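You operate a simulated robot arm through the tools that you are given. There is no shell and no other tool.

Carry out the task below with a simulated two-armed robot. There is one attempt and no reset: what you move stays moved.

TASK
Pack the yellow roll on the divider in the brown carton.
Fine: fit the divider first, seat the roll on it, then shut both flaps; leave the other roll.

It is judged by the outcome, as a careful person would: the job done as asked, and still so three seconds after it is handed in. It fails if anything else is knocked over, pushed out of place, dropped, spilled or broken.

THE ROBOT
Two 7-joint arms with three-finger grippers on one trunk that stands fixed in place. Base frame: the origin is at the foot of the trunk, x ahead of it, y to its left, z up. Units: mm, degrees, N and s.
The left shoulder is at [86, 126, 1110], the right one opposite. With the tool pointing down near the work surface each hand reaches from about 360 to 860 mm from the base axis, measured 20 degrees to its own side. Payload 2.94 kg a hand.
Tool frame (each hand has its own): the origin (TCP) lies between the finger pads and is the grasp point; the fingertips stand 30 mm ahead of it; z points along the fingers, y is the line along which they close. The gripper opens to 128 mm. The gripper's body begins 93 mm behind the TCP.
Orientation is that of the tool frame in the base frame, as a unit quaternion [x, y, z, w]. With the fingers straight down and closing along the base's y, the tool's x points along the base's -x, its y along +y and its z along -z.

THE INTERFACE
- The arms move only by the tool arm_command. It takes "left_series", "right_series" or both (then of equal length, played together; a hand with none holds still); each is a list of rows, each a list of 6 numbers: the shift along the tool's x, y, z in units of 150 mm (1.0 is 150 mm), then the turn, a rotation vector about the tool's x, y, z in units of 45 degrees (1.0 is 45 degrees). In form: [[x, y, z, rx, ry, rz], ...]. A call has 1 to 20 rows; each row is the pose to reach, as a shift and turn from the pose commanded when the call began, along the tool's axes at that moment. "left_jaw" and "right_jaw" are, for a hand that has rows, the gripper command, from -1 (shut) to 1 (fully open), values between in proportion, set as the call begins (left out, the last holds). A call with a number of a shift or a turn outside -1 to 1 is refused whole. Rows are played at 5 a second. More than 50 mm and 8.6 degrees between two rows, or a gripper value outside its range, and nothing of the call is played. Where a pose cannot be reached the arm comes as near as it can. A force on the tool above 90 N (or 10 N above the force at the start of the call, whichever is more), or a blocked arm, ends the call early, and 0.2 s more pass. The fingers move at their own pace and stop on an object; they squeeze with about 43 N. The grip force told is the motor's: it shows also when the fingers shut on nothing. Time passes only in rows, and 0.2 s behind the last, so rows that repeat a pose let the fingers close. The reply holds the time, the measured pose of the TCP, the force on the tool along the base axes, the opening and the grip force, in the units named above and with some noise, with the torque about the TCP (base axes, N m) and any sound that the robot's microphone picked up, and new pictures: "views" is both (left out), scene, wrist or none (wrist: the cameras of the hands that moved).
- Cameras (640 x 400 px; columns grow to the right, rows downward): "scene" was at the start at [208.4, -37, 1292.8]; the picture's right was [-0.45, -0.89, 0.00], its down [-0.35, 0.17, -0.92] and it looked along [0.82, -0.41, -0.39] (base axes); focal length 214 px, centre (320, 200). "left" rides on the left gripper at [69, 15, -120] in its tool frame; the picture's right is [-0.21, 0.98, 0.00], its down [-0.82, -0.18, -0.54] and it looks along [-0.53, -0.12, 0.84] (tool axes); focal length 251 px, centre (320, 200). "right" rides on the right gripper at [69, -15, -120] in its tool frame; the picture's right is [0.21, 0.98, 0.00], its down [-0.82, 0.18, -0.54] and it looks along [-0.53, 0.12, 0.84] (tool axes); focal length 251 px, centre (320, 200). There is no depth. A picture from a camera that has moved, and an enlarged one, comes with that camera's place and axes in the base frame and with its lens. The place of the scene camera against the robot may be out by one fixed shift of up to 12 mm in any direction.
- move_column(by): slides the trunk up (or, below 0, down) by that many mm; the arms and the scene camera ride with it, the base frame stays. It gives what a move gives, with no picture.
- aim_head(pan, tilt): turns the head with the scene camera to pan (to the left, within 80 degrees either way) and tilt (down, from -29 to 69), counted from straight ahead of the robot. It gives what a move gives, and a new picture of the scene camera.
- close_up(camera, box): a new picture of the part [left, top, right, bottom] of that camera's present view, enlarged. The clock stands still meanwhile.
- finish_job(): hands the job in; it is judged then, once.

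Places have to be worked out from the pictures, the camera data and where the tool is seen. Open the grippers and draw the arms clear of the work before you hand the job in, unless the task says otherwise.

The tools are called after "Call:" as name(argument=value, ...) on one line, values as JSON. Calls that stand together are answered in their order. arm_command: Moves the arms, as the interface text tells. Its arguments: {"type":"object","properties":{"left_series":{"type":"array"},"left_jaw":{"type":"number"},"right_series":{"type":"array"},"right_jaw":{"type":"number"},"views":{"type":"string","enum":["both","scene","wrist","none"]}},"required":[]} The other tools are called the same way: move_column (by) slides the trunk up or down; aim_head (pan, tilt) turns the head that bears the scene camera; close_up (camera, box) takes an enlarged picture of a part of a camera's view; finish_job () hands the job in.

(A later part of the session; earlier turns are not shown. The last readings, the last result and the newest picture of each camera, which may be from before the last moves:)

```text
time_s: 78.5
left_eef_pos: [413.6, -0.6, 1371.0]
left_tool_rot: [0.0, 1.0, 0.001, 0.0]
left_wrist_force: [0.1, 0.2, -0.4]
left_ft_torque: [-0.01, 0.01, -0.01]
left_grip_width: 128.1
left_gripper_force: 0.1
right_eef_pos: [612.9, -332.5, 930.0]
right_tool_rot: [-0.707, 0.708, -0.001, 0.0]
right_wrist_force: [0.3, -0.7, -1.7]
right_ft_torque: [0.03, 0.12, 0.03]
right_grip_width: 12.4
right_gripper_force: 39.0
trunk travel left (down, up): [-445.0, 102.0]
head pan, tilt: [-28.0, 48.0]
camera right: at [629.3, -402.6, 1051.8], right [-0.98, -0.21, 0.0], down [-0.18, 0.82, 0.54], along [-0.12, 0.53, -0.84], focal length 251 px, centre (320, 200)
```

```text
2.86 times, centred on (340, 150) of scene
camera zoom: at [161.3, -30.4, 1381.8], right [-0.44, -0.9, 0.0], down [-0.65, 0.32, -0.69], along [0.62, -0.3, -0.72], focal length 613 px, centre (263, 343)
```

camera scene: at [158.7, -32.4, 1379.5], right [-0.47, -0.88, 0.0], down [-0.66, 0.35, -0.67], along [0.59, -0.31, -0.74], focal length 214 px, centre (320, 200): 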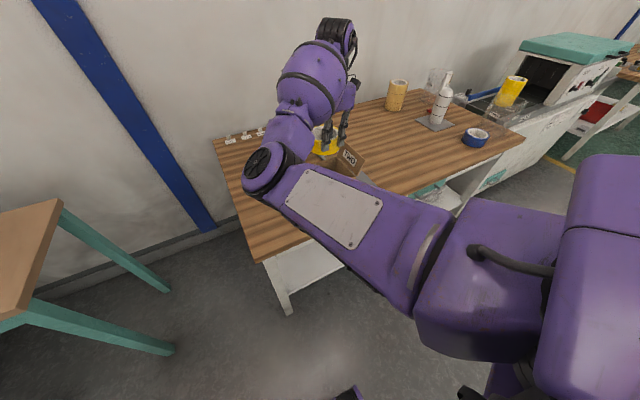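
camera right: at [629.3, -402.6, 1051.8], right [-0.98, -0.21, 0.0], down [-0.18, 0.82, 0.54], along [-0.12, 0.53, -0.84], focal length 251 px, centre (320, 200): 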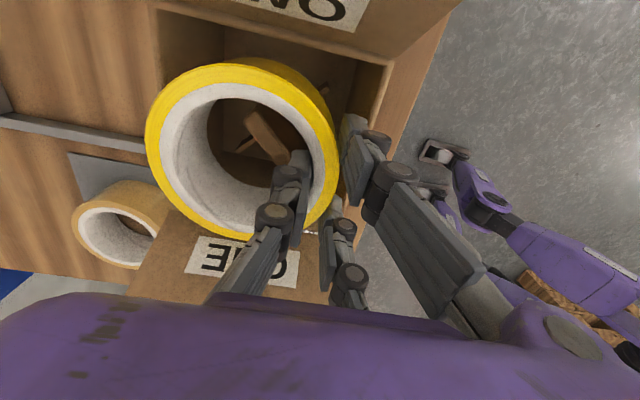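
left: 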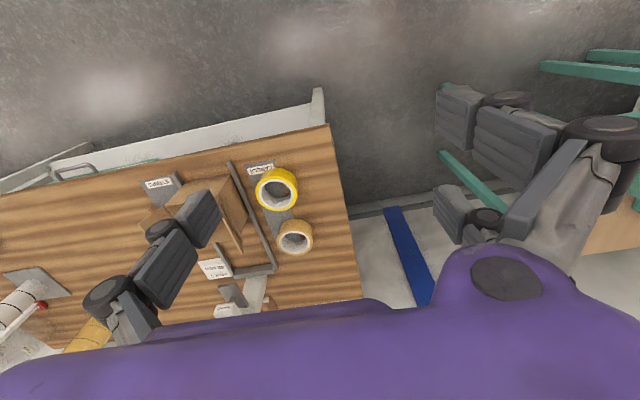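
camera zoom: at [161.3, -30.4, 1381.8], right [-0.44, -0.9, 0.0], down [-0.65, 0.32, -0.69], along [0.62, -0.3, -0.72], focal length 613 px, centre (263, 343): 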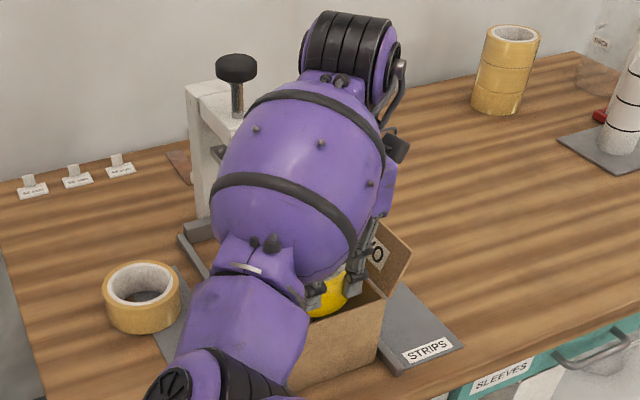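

I give the thumb a little more room from the tab (tool +3 mm in x) and lower past the rim in fine steps.

Call:
arm_command(right_series=[[0.02, 0, 0, 0, 0, 0], [0.02, 0, 0.06, 0, 0, 0], [0.02, 0, 0.12, 0, 0, 0], [0.02, 0, 0.16, 0, 0, 0], [0.02, 0, 0.2, 0, 0, 0]], views="wrist")

Call:
close_up(camera="right", box=[120, 0, 440, 260])

Call:
close_up(camera="right", box=[220, 80, 340, 180])

```text
time_s: 79.7
left_eef_pos: [412.9, -1.0, 1370.7]
left_tool_rot: [0.0, 1.0, 0.0, 0.001]
left_wrist_force: [-0.5, 0.3, 0.2]
left_ft_torque: [0.0, -0.04, 0.02]
left_grip_width: 128.1
left_gripper_force: 0.1
right_eef_pos: [612.2, -337.6, 901.9]
right_tool_rot: [-0.706, 0.708, 0.0, 0.001]
right_wrist_force: [-0.4, 0.6, -1.8]
right_ft_torque: [0.01, 0.06, -0.01]
right_grip_width: 11.9
right_gripper_force: 39.1
trunk travel left (down, up): [-445.0, 102.0]
head pan, tilt: [-28.0, 48.0]
camera right: at [628.2, -407.3, 1022.1], right [-0.98, -0.21, 0.0], down [-0.18, 0.82, 0.54], along [-0.11, 0.53, -0.84], focal length 251 px, centre (320, 200)
```

right: 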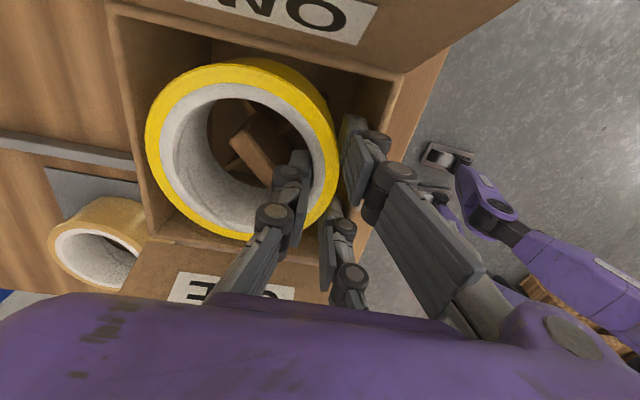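

```text
1.54 times, centred on (280, 130) of right
camera zoom: at [628.2, -407.3, 1022.1], right [-0.98, -0.21, 0.0], down [-0.18, 0.82, 0.54], along [-0.11, 0.53, -0.84], focal length 387 px, centre (382, 308)
```

zoom: 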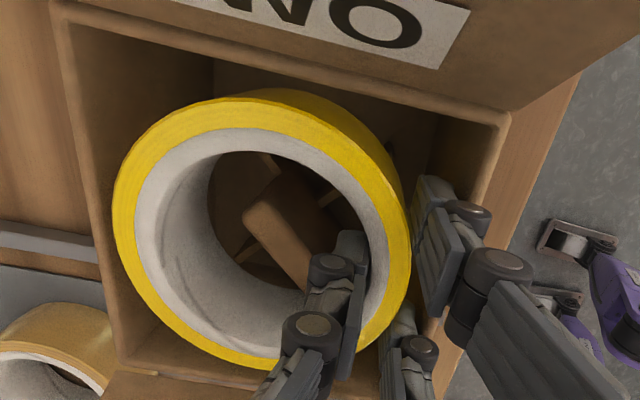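

```text
4.00 times, centred on (280, 130) of right
camera zoom: at [628.2, -407.3, 1022.1], right [-0.98, -0.21, 0.0], down [-0.18, 0.82, 0.54], along [-0.11, 0.53, -0.84], focal length 1006 px, centre (480, 480)
```

zoom: 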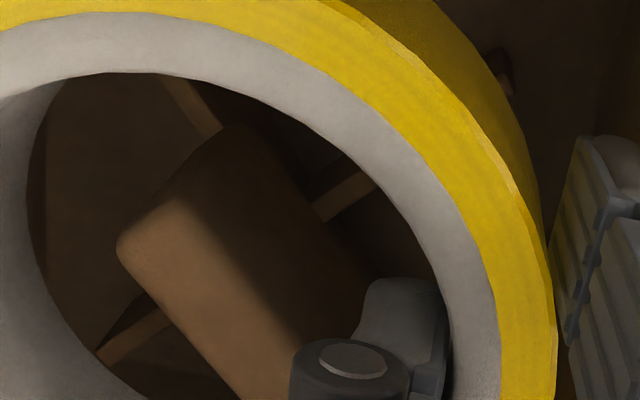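

Inside the rim without contact. The view suggests only ~1–2 mm between thumb and tab, while the other clearances are 5 mm, so I shift (+2, +2.5) mm and lower further in small steps.

Call:
arm_command(right_series=[[0.013, 0.017, 0, 0, 0, 0], [0.013, 0.017, 0.03, 0, 0, 0], [0.013, 0.017, 0.06, 0, 0, 0], [0.013, 0.017, 0.09, 0, 0, 0], [0.013, 0.017, 0.12, 0, 0, 0]], views="wrist")

Call:
close_up(camera="right", box=[220, 80, 340, 180])

```text
time_s: 80.8
left_eef_pos: [413.2, -0.3, 1369.5]
left_tool_rot: [0.0, 1.0, -0.001, 0.0]
left_wrist_force: [0.1, -0.1, 0.3]
left_ft_torque: [-0.01, -0.01, -0.02]
left_grip_width: 128.0
left_gripper_force: 0.0
right_eef_pos: [610.2, -338.2, 882.7]
right_tool_rot: [-0.707, 0.707, 0.001, 0.001]
right_wrist_force: [-0.4, -0.3, -1.1]
right_ft_torque: [-0.02, 0.11, 0.0]
right_grip_width: 12.0
right_gripper_force: 38.6
trunk travel left (down, up): [-445.0, 102.0]
head pan, tilt: [-28.0, 48.0]
camera right: at [626.0, -408.1, 1004.2], right [-0.98, -0.21, 0.0], down [-0.18, 0.82, 0.54], along [-0.12, 0.53, -0.84], focal length 251 px, centre (320, 200)
```

right: 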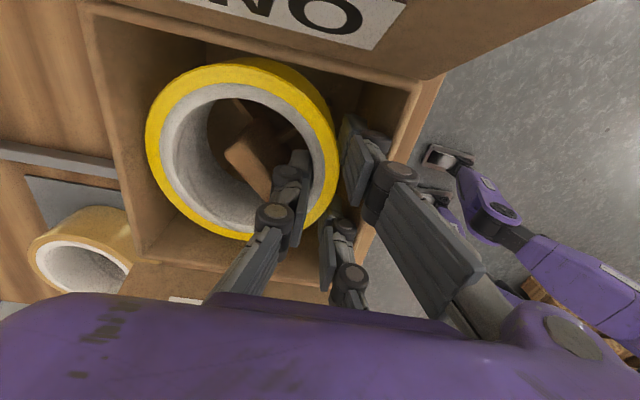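

```text
4.00 times, centred on (280, 130) of right
camera zoom: at [626.0, -408.1, 1004.2], right [-0.98, -0.21, 0.0], down [-0.18, 0.82, 0.54], along [-0.12, 0.53, -0.84], focal length 1006 px, centre (480, 480)
```

zoom: 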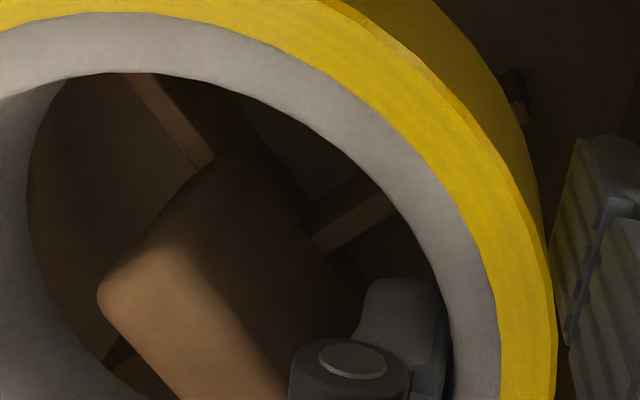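

Now the thumb passed beside the tab with no force at all. I continue down another 15 mm.

Call:
arm_command(right_series=[[0, 0, 0.03, 0, 0, 0], [0, 0, 0.06, 0, 0, 0], [0, 0, 0.085, 0, 0, 0], [0, 0, 0.1, 0, 0, 0]], views="none")

Call:
arm_command(right_series=[[0, 0, 0.01, 0, 0, 0], [0, 0, 0.02, 0, 0, 0], [0, 0, 0.03, 0, 0, 0]], views="wrist")

```text
time_s: 81.8
left_eef_pos: [414.1, -0.9, 1370.2]
left_tool_rot: [0.0, 1.0, 0.0, 0.0]
left_wrist_force: [0.2, -0.1, 0.4]
left_ft_torque: [0.0, 0.04, 0.03]
left_grip_width: 128.1
left_gripper_force: 0.1
right_eef_pos: [610.3, -337.6, 867.0]
right_tool_rot: [0.708, -0.706, 0.001, -0.001]
right_wrist_force: [0.1, 0.4, -0.8]
right_ft_torque: [-0.03, 0.05, -0.05]
right_grip_width: 12.1
right_gripper_force: 39.0
trunk travel left (down, up): [-445.0, 102.0]
head pan, tilt: [-28.0, 48.0]
```

```text
time_s: 82.7
left_eef_pos: [412.4, 1.0, 1371.8]
left_tool_rot: [-0.002, 1.0, -0.001, 0.001]
left_wrist_force: [0.3, 0.4, -0.1]
left_ft_torque: [0.01, -0.02, 0.0]
left_grip_width: 127.9
left_gripper_force: 0.0
right_eef_pos: [610.1, -339.1, 866.4]
right_tool_rot: [0.707, -0.707, 0.003, -0.002]
right_wrist_force: [0.2, -2.0, 20.4]
right_ft_torque: [0.31, 0.25, 0.06]
right_grip_width: 12.2
right_gripper_force: 39.4
trunk travel left (down, up): [-445.0, 102.0]
head pan, tilt: [-28.0, 48.0]
camera right: at [625.1, -408.0, 988.1], right [-0.98, -0.21, -0.01], down [-0.18, 0.82, 0.54], along [-0.11, 0.53, -0.84], focal length 251 px, centre (320, 200)
```

right: 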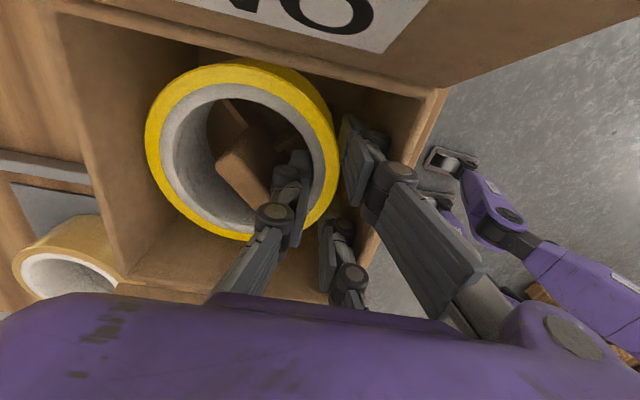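

Contact at 866 with 20 N: the ring is now standing on the divider's strips (expected at 862–866). I open the hand just a little, to about 17 mm, to let go.

Call:
arm_command(right_series=[[0, 0, -0.01, 0, 0, 0], [0, 0, -0.01, 0, 0, 0], [0, 0, -0.01, 0, 0, 0]], right_jaw=-0.74, views="wrist")

Call:
close_up(camera="right", box=[120, 20, 440, 280])

```text
time_s: 83.5
left_eef_pos: [413.8, -0.8, 1369.9]
left_tool_rot: [-0.001, 1.0, -0.001, 0.0]
left_wrist_force: [0.4, -0.2, 0.0]
left_ft_torque: [-0.04, 0.05, 0.01]
left_grip_width: 127.7
left_gripper_force: 0.1
right_eef_pos: [609.7, -338.2, 864.9]
right_tool_rot: [0.707, -0.707, 0.0, 0.0]
right_wrist_force: [-0.5, -0.2, 0.7]
right_ft_torque: [0.02, 0.0, -0.05]
right_grip_width: 17.0
right_gripper_force: 0.0
trunk travel left (down, up): [-445.0, 102.0]
head pan, tilt: [-28.0, 48.0]
camera right: at [625.8, -408.2, 985.6], right [-0.98, -0.21, 0.0], down [-0.18, 0.82, 0.54], along [-0.12, 0.53, -0.84], focal length 251 px, centre (320, 200)
```

right: 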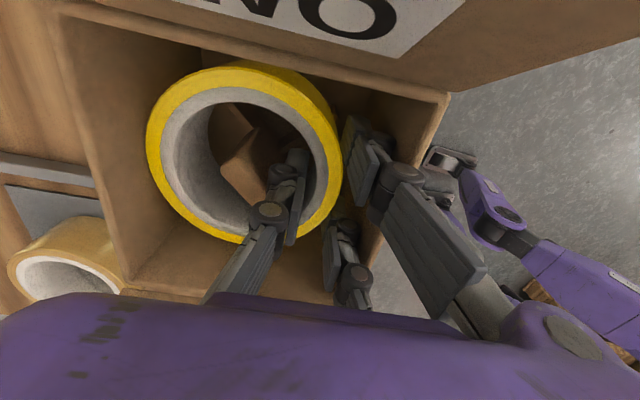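

```text
1.54 times, centred on (280, 150) of right
camera zoom: at [625.8, -408.2, 985.6], right [-0.98, -0.21, 0.0], down [-0.18, 0.82, 0.54], along [-0.12, 0.53, -0.84], focal length 387 px, centre (382, 277)
```

zoom: 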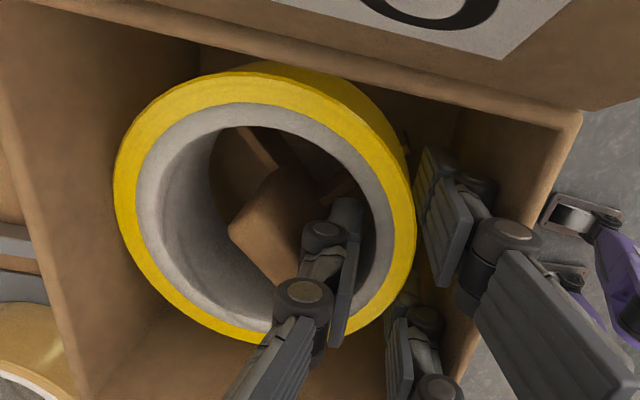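

The roll is free and sits on the divider. I withdraw straight up slowly, checking it stays put.

Call:
arm_command(right_series=[[0, 0, -0.05, 0, 0, 0], [0, 0, -0.1, 0, 0, 0], [0, 0, -0.18, 0, 0, 0], [0, 0, -0.28, 0, 0, 0]], views="wrist")

Call:
arm_command(right_series=[[0, 0, -0.2, 0, 0, 0], [0, 0, -0.4, 0, 0, 0], [0, 0, -0.65, 0, 0, 0], [0, 0, -0.9, 0, 0, 0], [0, 0, -0.9, 0, 0, 0]], views="both")

Call:
close_up(camera="right", box=[160, 0, 420, 200])

```text
time_s: 84.5
left_eef_pos: [412.8, -0.3, 1369.7]
left_tool_rot: [-0.001, 1.0, 0.0, 0.001]
left_wrist_force: [0.5, 0.2, 0.5]
left_ft_torque: [0.0, 0.02, 0.01]
left_grip_width: 128.0
left_gripper_force: 0.0
right_eef_pos: [609.3, -339.1, 906.2]
right_tool_rot: [-0.707, 0.707, 0.0, 0.001]
right_wrist_force: [-0.5, 0.0, -0.6]
right_ft_torque: [0.01, 0.0, -0.01]
right_grip_width: 16.5
right_gripper_force: 0.0
trunk travel left (down, up): [-445.0, 102.0]
head pan, tilt: [-28.0, 48.0]
camera right: at [625.5, -408.7, 1028.2], right [-0.98, -0.21, 0.0], down [-0.18, 0.82, 0.54], along [-0.11, 0.53, -0.84], focal length 251 px, centre (320, 200)
```

right: 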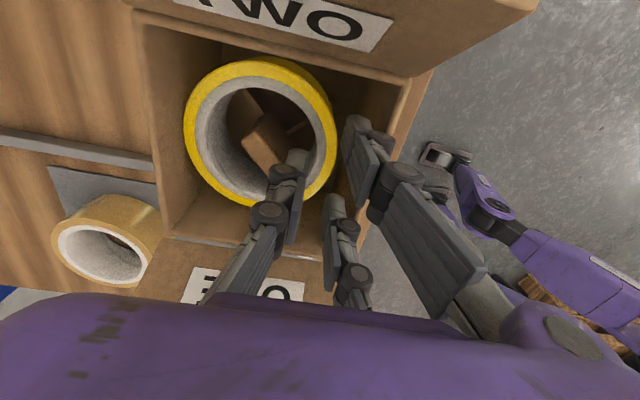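

```text
time_s: 85.7
left_eef_pos: [414.5, -0.5, 1370.4]
left_tool_rot: [0.0, 1.0, 0.0, 0.0]
left_wrist_force: [0.6, 0.1, -0.5]
left_ft_torque: [0.0, 0.0, -0.03]
left_grip_width: 128.5
left_gripper_force: 0.0
right_eef_pos: [610.2, -342.5, 1041.2]
right_tool_rot: [-0.707, 0.707, 0.001, 0.0]
right_wrist_force: [1.0, 0.1, 0.1]
right_ft_torque: [-0.01, 0.01, 0.02]
right_grip_width: 16.5
right_gripper_force: 0.0
trunk travel left (down, up): [-445.0, 102.0]
head pan, tilt: [-28.0, 48.0]
camera scene: at [159.2, -32.8, 1379.3], right [-0.47, -0.88, 0.0], down [-0.66, 0.35, -0.67], along [0.59, -0.31, -0.74], focal length 214 px, centre (320, 200)
camera right: at [625.9, -411.5, 1161.2], right [-0.98, -0.21, 0.0], down [-0.18, 0.82, 0.54], along [-0.12, 0.53, -0.84], focal length 251 px, centre (320, 200)
```

scene: 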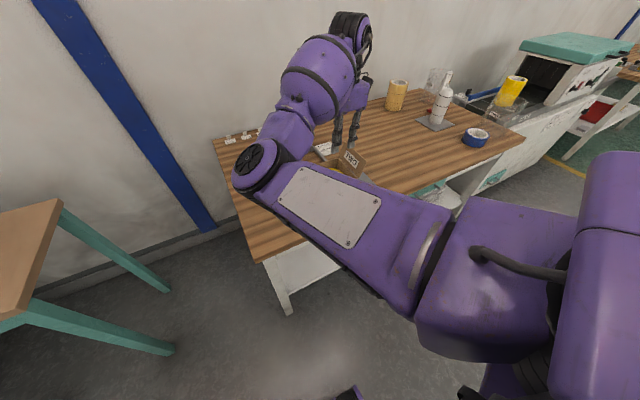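
right: 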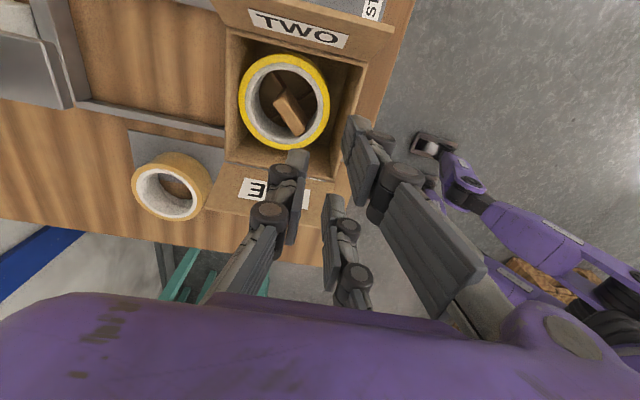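

```text
2.00 times, centred on (290, 100) of right
camera zoom: at [625.9, -411.5, 1161.2], right [-0.98, -0.21, 0.0], down [-0.18, 0.82, 0.54], along [-0.12, 0.53, -0.84], focal length 503 px, centre (380, 400)
```

zoom: 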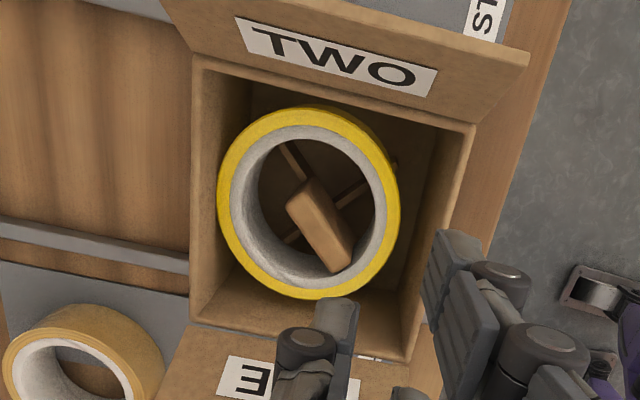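

The roll is seated level on the divider, around its tab, well below the rim. Next the flaps, ONE first: I close the fingers, rise, turn the hand back to straight, and move over to the outer side of flap ONE.

Call:
arm_command(right_series=[[0, 0, -0.1, 0, 0, 0.0], [-0.06, -0.02, -0.27, 0, 0, 0.16], [-0.13, -0.04, -0.27, 0, 0, 0.33], [-0.2, -0.07, -0.27, 0, 0, 0.5], [-0.27, -0.09, -0.27, 0, 0, 0.67], [-0.34, -0.11, -0.27, 0, 0, 0.84], [-0.4, -0.133, -0.27, 0, 0, 1.0]], right_jaw=-1.0, views="none")

Call:
arm_command(right_series=[[-0.06, 0.025, 0, 0, 0, 0.16], [-0.13, 0.05, 0, 0, 0, 0.33], [-0.2, 0.08, 0, 0, 0, 0.5], [-0.27, 0.11, 0, 0, 0, 0.67], [-0.34, 0.14, 0, 0, 0, 0.84], [-0.4, 0.165, 0, 0, 0, 1.0], [-0.4, 0.165, 0, 0, 0, 1.0]], views="both")

Call:
close_up(camera="right", box=[100, 0, 440, 250])

Call:
close_up(camera="left", box=[100, 80, 400, 300])

```text
time_s: 87.2
left_eef_pos: [412.8, -0.4, 1368.3]
left_tool_rot: [-0.001, 1.0, -0.001, 0.0]
left_wrist_force: [0.1, -0.4, 0.6]
left_ft_torque: [-0.02, -0.02, -0.01]
left_grip_width: 128.1
left_gripper_force: 0.0
right_eef_pos: [629.4, -278.5, 1081.6]
right_tool_rot: [-0.382, 0.924, 0.001, 0.001]
right_wrist_force: [0.1, 0.0, 0.1]
right_ft_torque: [-0.03, -0.03, 0.02]
right_grip_width: 0.0
right_gripper_force: 2.7
trunk travel left (down, up): [-445.0, 102.0]
head pan, tilt: [-28.0, 48.0]
```

```text
time_s: 88.8
left_eef_pos: [412.7, -0.2, 1370.9]
left_tool_rot: [0.0, 1.0, 0.0, 0.0]
left_wrist_force: [-0.1, -0.3, 0.4]
left_ft_torque: [-0.01, 0.0, 0.0]
left_grip_width: 128.1
left_gripper_force: 0.1
right_eef_pos: [654.0, -220.0, 1083.6]
right_tool_rot: [0.001, 1.0, 0.0, 0.001]
right_wrist_force: [-0.2, 0.3, 0.1]
right_ft_torque: [0.0, -0.01, 0.02]
right_grip_width: 0.2
right_gripper_force: 2.7
trunk travel left (down, up): [-445.0, 102.0]
head pan, tilt: [-28.0, 48.0]
camera scene: at [158.5, -32.5, 1379.5], right [-0.47, -0.88, 0.0], down [-0.66, 0.35, -0.67], along [0.59, -0.31, -0.74], focal length 214 px, centre (320, 200)
camera right: at [586.0, -235.4, 1204.2], right [-0.21, 0.98, 0.0], down [0.82, 0.18, 0.54], along [0.53, 0.12, -0.84], focal length 251 px, centre (320, 200)
```

scene: 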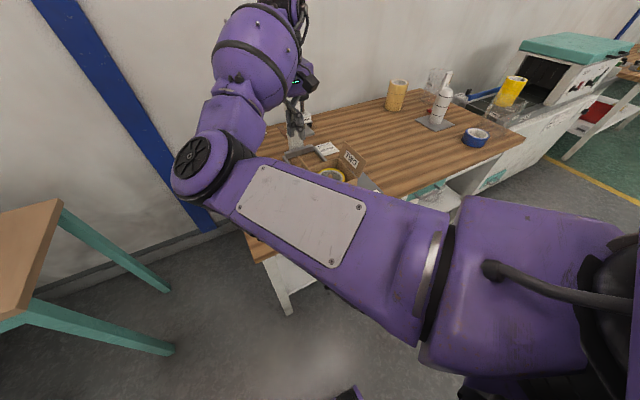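
right: 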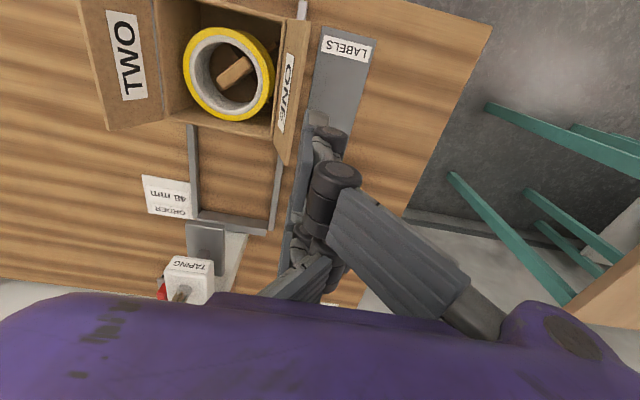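

```text
1.60 times, centred on (270, 125) of right
camera zoom: at [586.0, -235.4, 1204.2], right [-0.21, 0.98, 0.0], down [0.82, 0.18, 0.54], along [0.53, 0.12, -0.84], focal length 402 px, centre (400, 320)
```

zoom: 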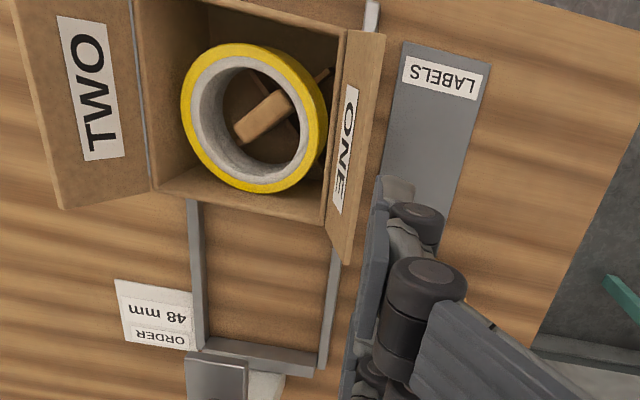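

```text
1.82 times, centred on (250, 190) of left
camera zoom: at [343.2, 14.5, 1489.8], right [0.21, 0.98, 0.0], down [0.82, -0.18, 0.54], along [0.53, -0.12, -0.84], focal length 457 px, centre (447, 218)
```

zoom: 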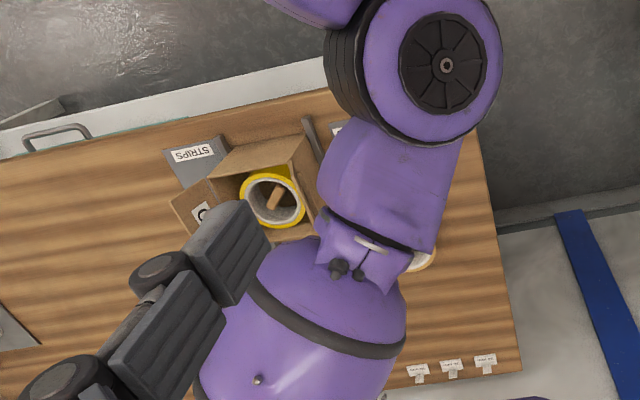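

Clear view: roll inside, both flaps standing ~20–25° outward, flap ONE's top edge near y ≈ -247, z ≈ 935–950. I lower the closed fingers outside flap ONE, with tips at about z = 915.

Call:
arm_command(right_series=[[0, 0.06, 0.1, 0, 0, 0], [0, 0.06, 0.3, 0, 0, 0], [0, 0.06, 0.5, 0, 0, 0], [0, 0.06, 0.7, 0, 0, 0], [0, 0.06, 0.9, 0, 0, 0], [0, 0.06, 0.92, 0, 0, 0]], views="both")

Call:
close_up(camera="right", box=[100, 0, 440, 300])

Call:
close_up(camera="left", box=[160, 100, 360, 260])

```text
time_s: 90.2
left_eef_pos: [413.0, -0.1, 1369.6]
left_tool_rot: [0.0, 1.0, -0.001, 0.001]
left_wrist_force: [-0.3, -0.1, 0.0]
left_ft_torque: [0.01, 0.01, 0.02]
left_grip_width: 128.1
left_gripper_force: 0.2
right_eef_pos: [654.3, -210.0, 945.5]
right_tool_rot: [0.0, 1.0, 0.002, 0.0]
right_wrist_force: [0.6, -0.5, 0.5]
right_ft_torque: [-0.02, 0.01, 0.01]
right_grip_width: 0.0
right_gripper_force: 2.9
trunk travel left (down, up): [-445.0, 102.0]
head pan, tilt: [-28.0, 48.0]
camera scene: at [158.3, -32.1, 1379.6], right [-0.47, -0.88, 0.0], down [-0.66, 0.35, -0.67], along [0.59, -0.31, -0.74], focal length 214 px, centre (320, 200)
camera right: at [586.1, -225.9, 1065.6], right [-0.22, 0.98, 0.0], down [0.82, 0.18, 0.54], along [0.53, 0.12, -0.84], focal length 251 px, centre (320, 200)
```

scene: 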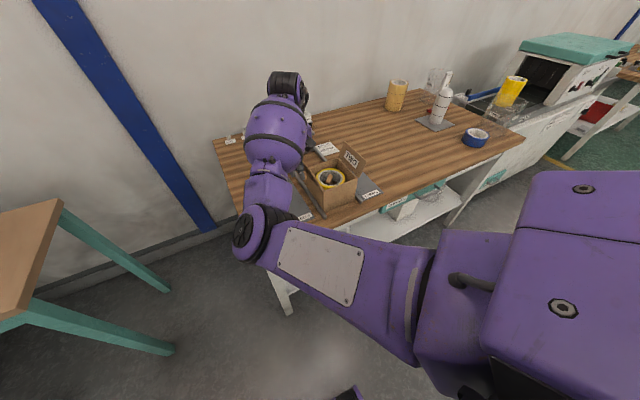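
right: 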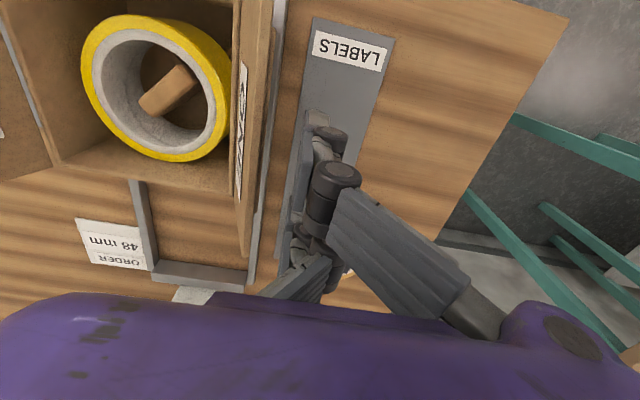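

```text
1.33 times, centred on (270, 150) of right
camera zoom: at [586.1, -225.9, 1065.6], right [-0.22, 0.98, 0.0], down [0.82, 0.18, 0.54], along [0.53, 0.12, -0.84], focal length 335 px, centre (387, 267)
```

zoom: 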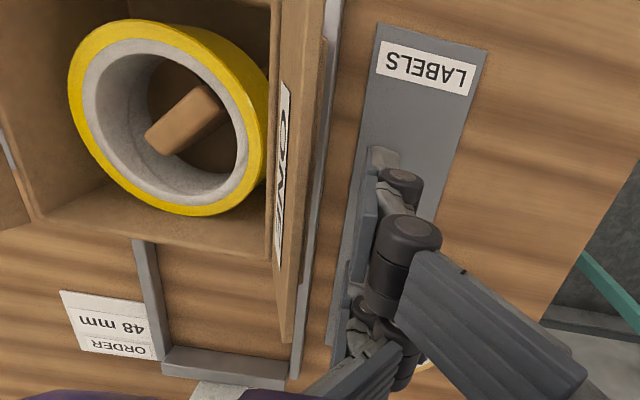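

```text
2.50 times, centred on (260, 180) of left
camera zoom: at [342.9, 14.8, 1490.0], right [0.21, 0.98, 0.0], down [0.82, -0.18, 0.54], along [0.53, -0.12, -0.84], focal length 629 px, centre (470, 250)
```

zoom: 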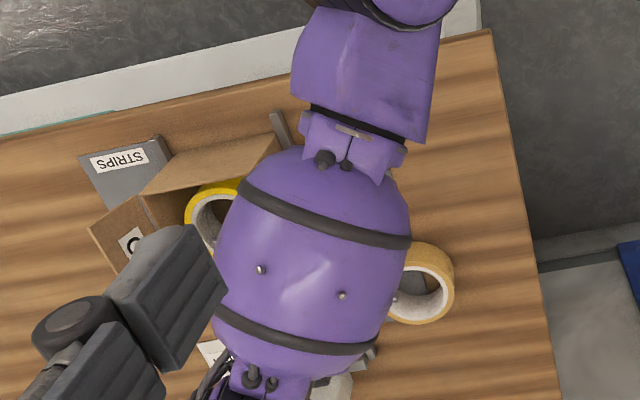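

The flap's far top corner computes to (718, -249, 945). I push the flap toward the carton (-y) by 52 mm, to about upright, slowly, and look at how it responds.

Call:
arm_command(right_series=[[0, -0.07, 0, 0, 0, 0], [0, -0.14, 0, 0, 0, 0], [0, -0.2, 0, 0, 0, 0], [0, -0.26, 0, 0, 0, 0], [0, -0.31, 0, 0, 0, 0], [0, -0.35, 0, 0, 0, 0]], views="wrist")

Call:
close_up(camera="right", box=[100, 0, 440, 300])

```text
time_s: 91.7
left_eef_pos: [411.9, -0.1, 1370.3]
left_tool_rot: [-0.001, 1.0, -0.001, 0.001]
left_wrist_force: [-1.1, -0.1, -0.9]
left_ft_torque: [-0.01, 0.01, 0.02]
left_grip_width: 128.0
left_gripper_force: 0.0
right_eef_pos: [653.3, -262.9, 946.5]
right_tool_rot: [-0.001, 1.0, 0.0, 0.003]
right_wrist_force: [0.4, -0.4, 11.6]
right_ft_torque: [-0.05, 0.1, -0.01]
right_grip_width: 0.2
right_gripper_force: 3.7
trunk travel left (down, up): [-445.0, 102.0]
head pan, tilt: [-28.0, 48.0]
camera right: at [585.6, -277.7, 1067.2], right [-0.21, 0.98, 0.0], down [0.82, 0.18, 0.54], along [0.53, 0.12, -0.84], focal length 251 px, centre (320, 200)
```

right: 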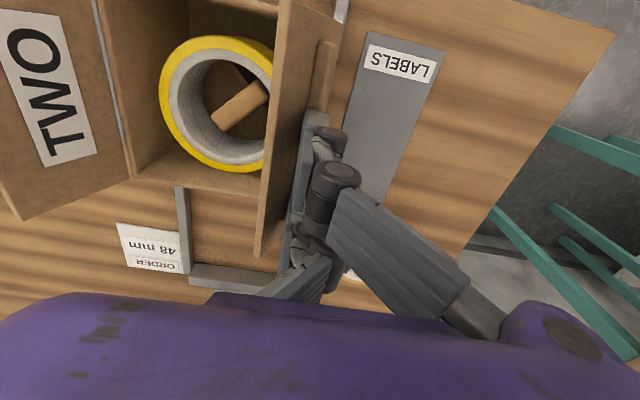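

```text
1.33 times, centred on (270, 150) of right
camera zoom: at [585.6, -277.7, 1067.2], right [-0.21, 0.98, 0.0], down [0.82, 0.18, 0.54], along [0.53, 0.12, -0.84], focal length 335 px, centre (387, 267)
```

zoom: 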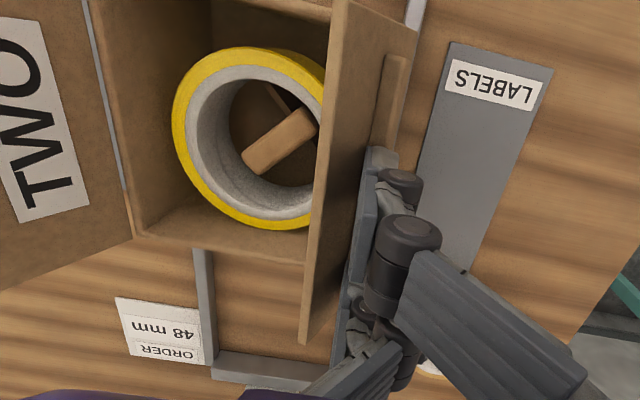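

The flap swung past upright; the 11.6 N upward load is the fingertips resting on the raised strip on its outer face. I raise the hand 15 mm and see whether the flap stays.

Call:
arm_command(right_series=[[0, 0, -0.05, 0, 0, 0], [0, 0, -0.1, 0, 0, 0], [0, 0, -0.1, 0, 0, 0]], views="both")

Call:
close_up(camera="right", box=[100, 0, 440, 300])

Call:
close_up(camera="scene", box=[260, 110, 400, 230])

```text
time_s: 92.5
left_eef_pos: [413.2, -1.3, 1370.5]
left_tool_rot: [0.0, 1.0, 0.0, 0.0]
left_wrist_force: [0.4, 0.5, -0.1]
left_ft_torque: [0.01, 0.0, 0.0]
left_grip_width: 127.9
left_gripper_force: 0.2
right_eef_pos: [654.4, -261.3, 958.8]
right_tool_rot: [-0.001, 1.0, 0.0, 0.0]
right_wrist_force: [-0.2, 0.1, 0.0]
right_ft_torque: [0.02, -0.01, 0.03]
right_grip_width: 0.0
right_gripper_force: 3.1
trunk travel left (down, up): [-445.0, 102.0]
head pan, tilt: [-28.0, 48.0]
camera scene: at [159.0, -32.5, 1379.4], right [-0.47, -0.88, 0.0], down [-0.66, 0.35, -0.67], along [0.59, -0.31, -0.74], focal length 214 px, centre (320, 200)
camera right: at [586.7, -278.1, 1079.3], right [-0.21, 0.98, 0.0], down [0.82, 0.18, 0.54], along [0.53, 0.12, -0.84], focal length 251 px, centre (320, 200)
```

scene: 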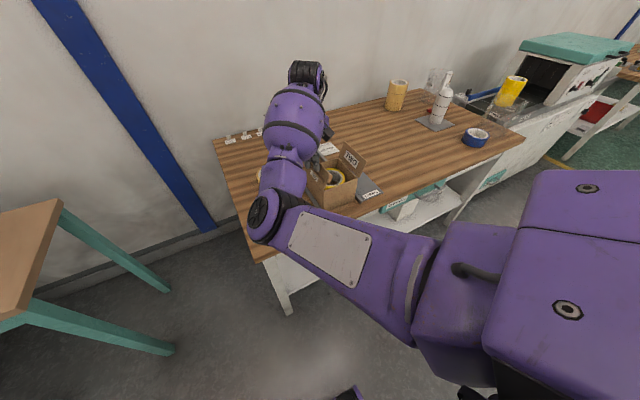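
right: 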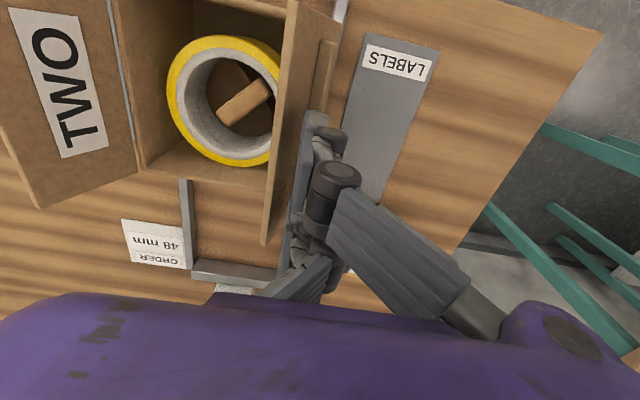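

```text
1.33 times, centred on (270, 150) of right
camera zoom: at [586.7, -278.1, 1079.3], right [-0.21, 0.98, 0.0], down [0.82, 0.18, 0.54], along [0.53, 0.12, -0.84], focal length 335 px, centre (387, 267)
```

zoom: 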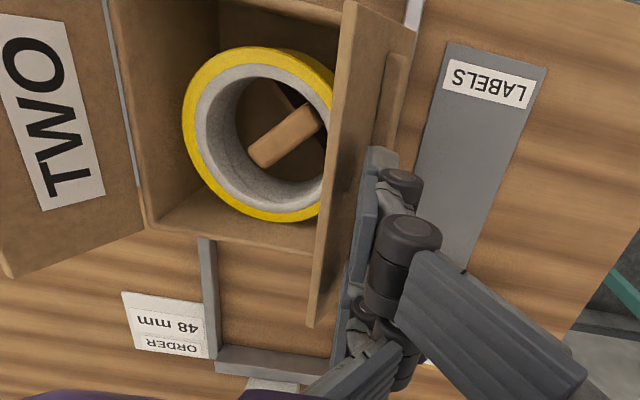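

```text
3.33 times, centred on (330, 170) of scene
camera zoom: at [159.0, -32.5, 1379.4], right [-0.47, -0.88, 0.0], down [-0.66, 0.35, -0.67], along [0.59, -0.31, -0.74], focal length 715 px, centre (287, 300)
```

zoom: 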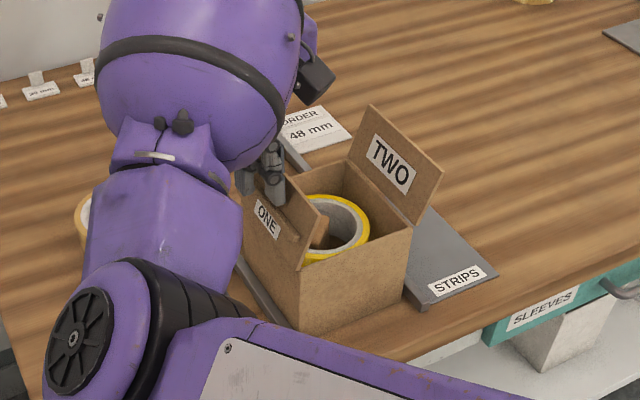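

Flap ONE stays upright by itself (hinge has friction). I now roll it inward along an arc about its hinge, first to about 50°.

Call:
arm_command(right_series=[[0, -0.04, 0.0, 0, 0, 0], [0, -0.073, 0.007, 0, 0, 0], [0, -0.105, 0.013, 0, 0, 0], [0, -0.137, 0.02, 0, 0, 0], [0, -0.173, 0.047, 0, 0, 0], [0, -0.2, 0.067, 0, 0, 0], [0, -0.227, 0.097, 0, 0, 0]], views="both")

Call:
close_up(camera="right", box=[100, 0, 440, 300])

Call:
close_up(camera="scene", box=[260, 110, 400, 230])

```text
time_s: 94.0
left_eef_pos: [412.8, -0.5, 1368.9]
left_tool_rot: [-0.001, 1.0, 0.0, 0.001]
left_wrist_force: [-0.8, -0.5, -0.3]
left_ft_torque: [0.0, -0.02, 0.0]
left_grip_width: 128.1
left_gripper_force: 0.0
right_eef_pos: [654.8, -296.1, 944.4]
right_tool_rot: [0.0, 1.0, 0.001, 0.001]
right_wrist_force: [-0.8, -0.6, 0.6]
right_ft_torque: [-0.01, 0.0, 0.04]
right_grip_width: 0.0
right_gripper_force: 2.2
trunk travel left (down, up): [-445.0, 102.0]
head pan, tilt: [-28.0, 48.0]
camera scene: at [159.8, -31.8, 1380.5], right [-0.45, -0.89, 0.0], down [-0.65, 0.33, -0.68], along [0.6, -0.31, -0.73], focal length 214 px, centre (320, 200)
camera right: at [586.9, -312.3, 1066.8], right [-0.21, 0.98, 0.0], down [0.82, 0.18, 0.54], along [0.53, 0.12, -0.84], focal length 251 px, centre (320, 200)
```

scene: 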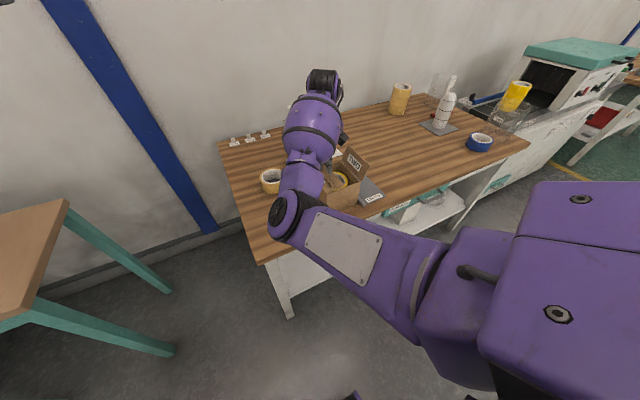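
right: 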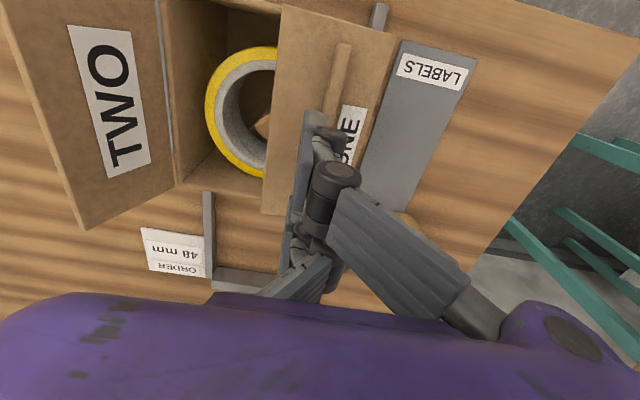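

```text
1.33 times, centred on (270, 150) of right
camera zoom: at [586.9, -312.3, 1066.8], right [-0.21, 0.98, 0.0], down [0.82, 0.18, 0.54], along [0.53, 0.12, -0.84], focal length 335 px, centre (387, 267)
```

zoom: 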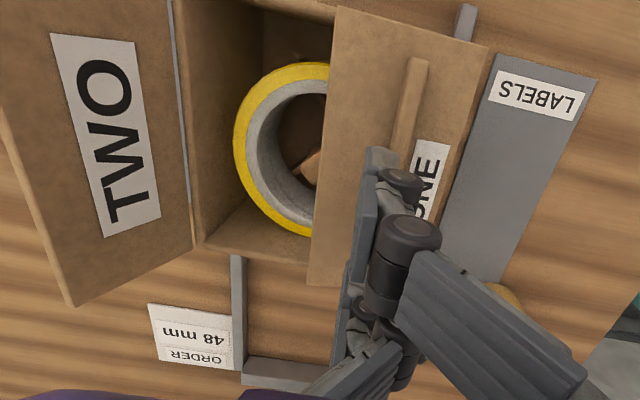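

```text
3.33 times, centred on (330, 170) of scene
camera zoom: at [159.8, -31.8, 1380.5], right [-0.45, -0.89, 0.0], down [-0.65, 0.33, -0.68], along [0.6, -0.31, -0.73], focal length 715 px, centre (287, 300)
```

zoom: 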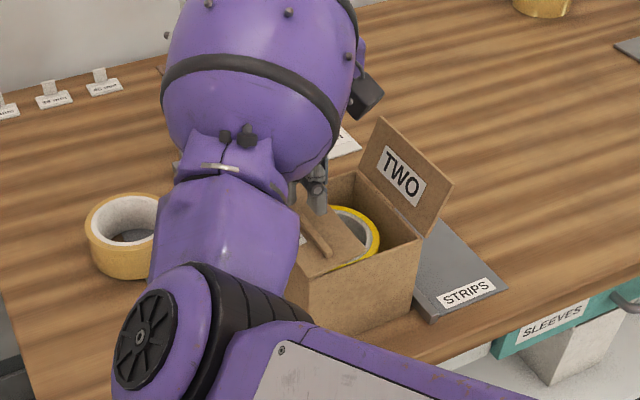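

Flap ONE is about halfway down. I continue along the arc and press it toward flat, watching the force.

Call:
arm_command(right_series=[[0, -0.015, 0.03, 0, 0, 0], [0, -0.035, 0.07, 0, 0, 0], [0, -0.048, 0.1, 0, 0, 0], [0, -0.052, 0.115, 0, 0, 0]], views="wrist")

Call:
close_up(camera="right", box=[100, 0, 440, 300])

Call:
close_up(camera="scene", box=[280, 130, 380, 220])

```text
time_s: 95.0
left_eef_pos: [413.3, -1.0, 1370.6]
left_tool_rot: [-0.002, 1.0, 0.0, 0.0]
left_wrist_force: [0.1, -0.4, -0.4]
left_ft_torque: [0.0, 0.0, 0.02]
left_grip_width: 128.1
left_gripper_force: 0.1
right_eef_pos: [653.5, -304.7, 927.3]
right_tool_rot: [0.0, 1.0, 0.0, 0.001]
right_wrist_force: [0.1, 0.5, -0.4]
right_ft_torque: [-0.01, 0.02, 0.04]
right_grip_width: 0.1
right_gripper_force: 3.2
trunk travel left (down, up): [-445.0, 102.0]
head pan, tilt: [-28.0, 48.0]
camera right: at [586.5, -320.5, 1049.1], right [-0.21, 0.98, 0.0], down [0.82, 0.18, 0.54], along [0.53, 0.12, -0.84], focal length 251 px, centre (320, 200)
```

right: 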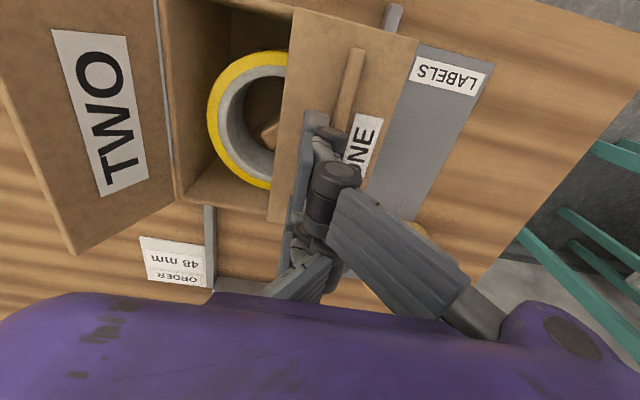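

```text
1.33 times, centred on (270, 150) of right
camera zoom: at [586.5, -320.5, 1049.1], right [-0.21, 0.98, 0.0], down [0.82, 0.18, 0.54], along [0.53, 0.12, -0.84], focal length 335 px, centre (387, 267)
```

zoom: 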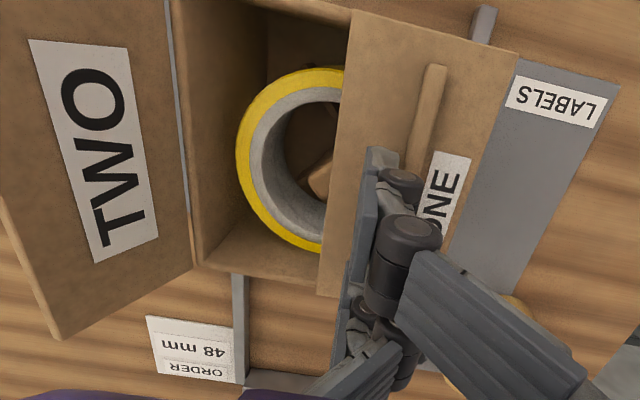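

```text
4.44 times, centred on (330, 175) of scene
camera zoom: at [161.7, -29.7, 1382.0], right [-0.43, -0.9, 0.0], down [-0.65, 0.31, -0.69], along [0.63, -0.3, -0.72], focal length 953 px, centre (276, 311)
```

zoom: 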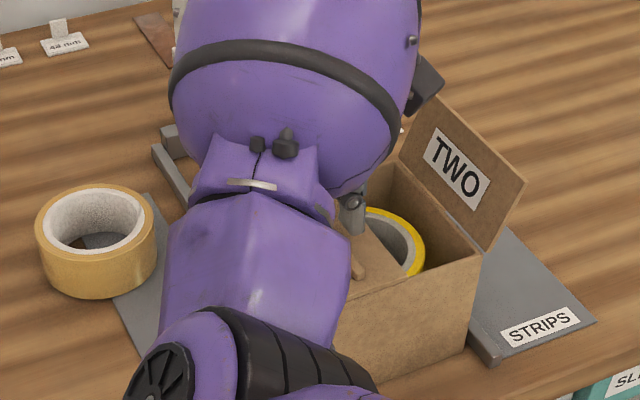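

Force is still about zero at tip z ≈ 897. I press down a few more millimetres.

Call:
arm_command(right_series=[[0, 0, 0.015, 0, 0, 0], [0, 0, 0.03, 0, 0, 0], [0, 0, 0.045, 0, 0, 0], [0, 0, 0.06, 0, 0, 0]], views="wrist")

Call:
close_up(camera="right", box=[100, 0, 440, 300])

```text
time_s: 96.0
left_eef_pos: [412.0, 0.4, 1370.4]
left_tool_rot: [-0.001, 1.0, -0.001, 0.001]
left_wrist_force: [0.1, -0.1, 0.1]
left_ft_torque: [0.0, 0.0, -0.03]
left_grip_width: 127.9
left_gripper_force: 0.0
right_eef_pos: [655.2, -305.0, 922.0]
right_tool_rot: [0.0, 1.0, 0.0, 0.004]
right_wrist_force: [0.8, -2.6, 16.4]
right_ft_torque: [0.11, 0.03, -0.01]
right_grip_width: 0.0
right_gripper_force: 3.4
trunk travel left (down, up): [-445.0, 102.0]
head pan, tilt: [-28.0, 48.0]
camera right: at [586.0, -320.1, 1043.5], right [-0.21, 0.98, 0.0], down [0.82, 0.18, 0.55], along [0.53, 0.11, -0.84], focal length 251 px, centre (320, 200)
```

right: 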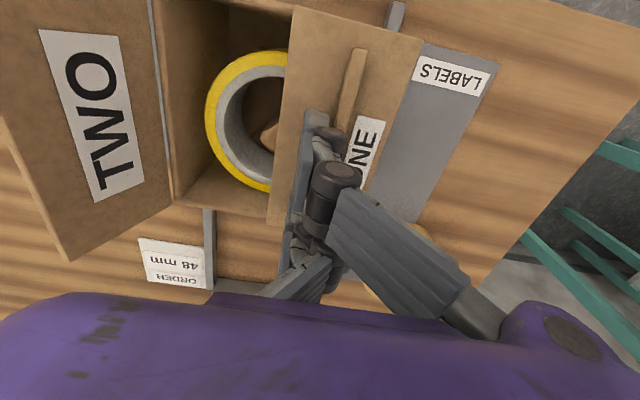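

```text
1.33 times, centred on (270, 150) of right
camera zoom: at [586.0, -320.1, 1043.5], right [-0.21, 0.98, 0.0], down [0.82, 0.18, 0.55], along [0.53, 0.11, -0.84], focal length 335 px, centre (387, 267)
```

zoom: 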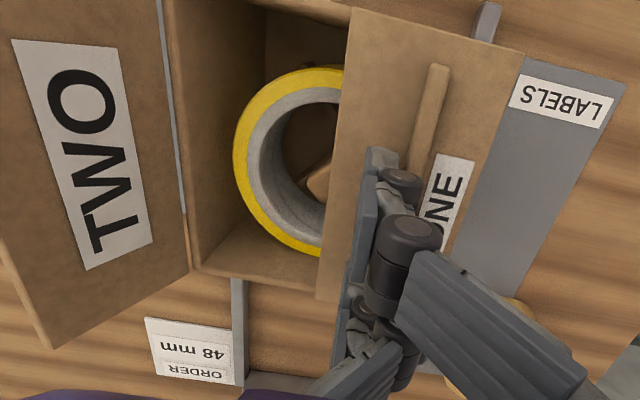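

The press of 16 N shows flap ONE down on the rim. I lift off a bit to see whether it stays flat.

Call:
arm_command(right_series=[[0, 0, -0.1, 0, 0, 0], [0, 0, -0.3, 0, 0, 0], [0, 0, -0.6, 0, 0, 0], [0, 0, -0.9, 0, 0, 0], [0, 0, -0.9, 0, 0, 0]], views="both")

Call:
close_up(camera="right", box=[100, 0, 440, 300])

Call:
close_up(camera="scene", box=[260, 110, 400, 230])

```text
time_s: 97.2
left_eef_pos: [413.7, -0.1, 1369.8]
left_tool_rot: [-0.002, 1.0, 0.0, -0.001]
left_wrist_force: [1.0, -0.4, 0.6]
left_ft_torque: [-0.01, -0.01, 0.0]
left_grip_width: 127.9
left_gripper_force: 0.2
right_eef_pos: [653.4, -304.6, 1056.7]
right_tool_rot: [0.0, 1.0, 0.001, 0.0]
right_wrist_force: [-0.4, 0.4, 0.5]
right_ft_torque: [-0.02, 0.02, -0.01]
right_grip_width: 0.0
right_gripper_force: 2.6
trunk travel left (down, up): [-445.0, 102.0]
head pan, tilt: [-28.0, 48.0]
camera scene: at [159.2, -32.7, 1379.3], right [-0.47, -0.88, 0.0], down [-0.66, 0.35, -0.67], along [0.59, -0.31, -0.74], focal length 214 px, centre (320, 200)
camera right: at [585.8, -320.1, 1176.8], right [-0.21, 0.98, 0.0], down [0.82, 0.18, 0.54], along [0.53, 0.12, -0.84], focal length 251 px, centre (320, 200)
```

scene: 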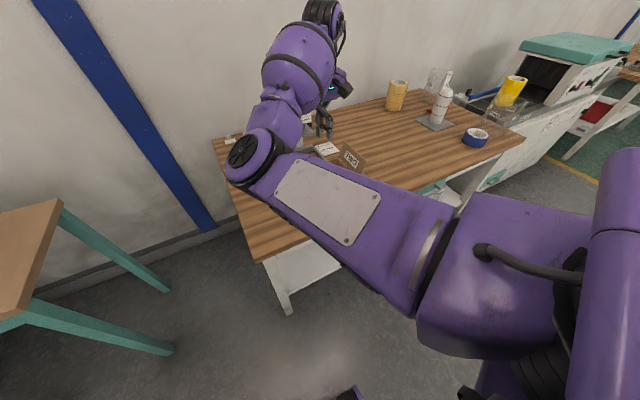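
right: 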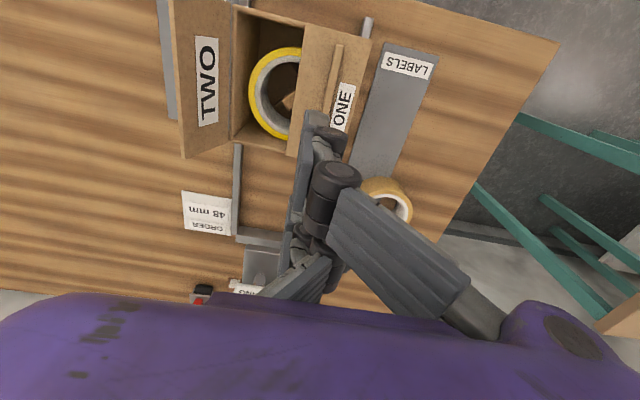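

```text
1.33 times, centred on (270, 150) of right
camera zoom: at [585.8, -320.1, 1176.8], right [-0.21, 0.98, 0.0], down [0.82, 0.18, 0.54], along [0.53, 0.12, -0.84], focal length 335 px, centre (387, 267)
```

zoom: 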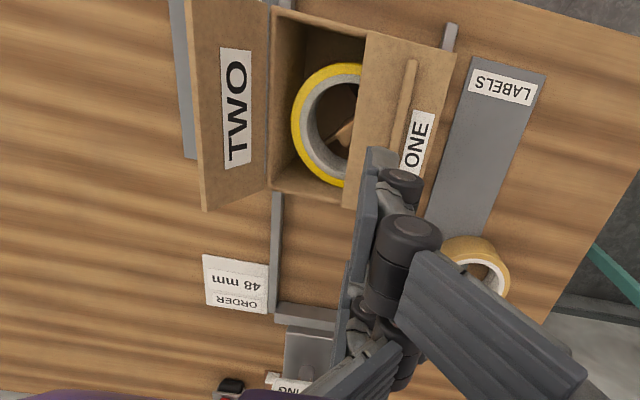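

```text
3.33 times, centred on (330, 170) of scene
camera zoom: at [159.2, -32.7, 1379.3], right [-0.47, -0.88, 0.0], down [-0.66, 0.35, -0.67], along [0.59, -0.31, -0.74], focal length 715 px, centre (287, 300)
```

zoom: 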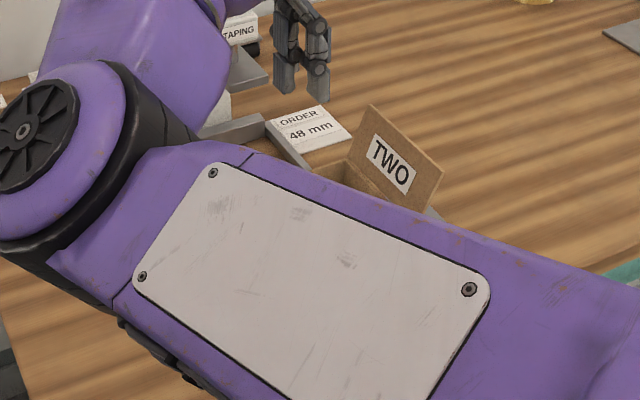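

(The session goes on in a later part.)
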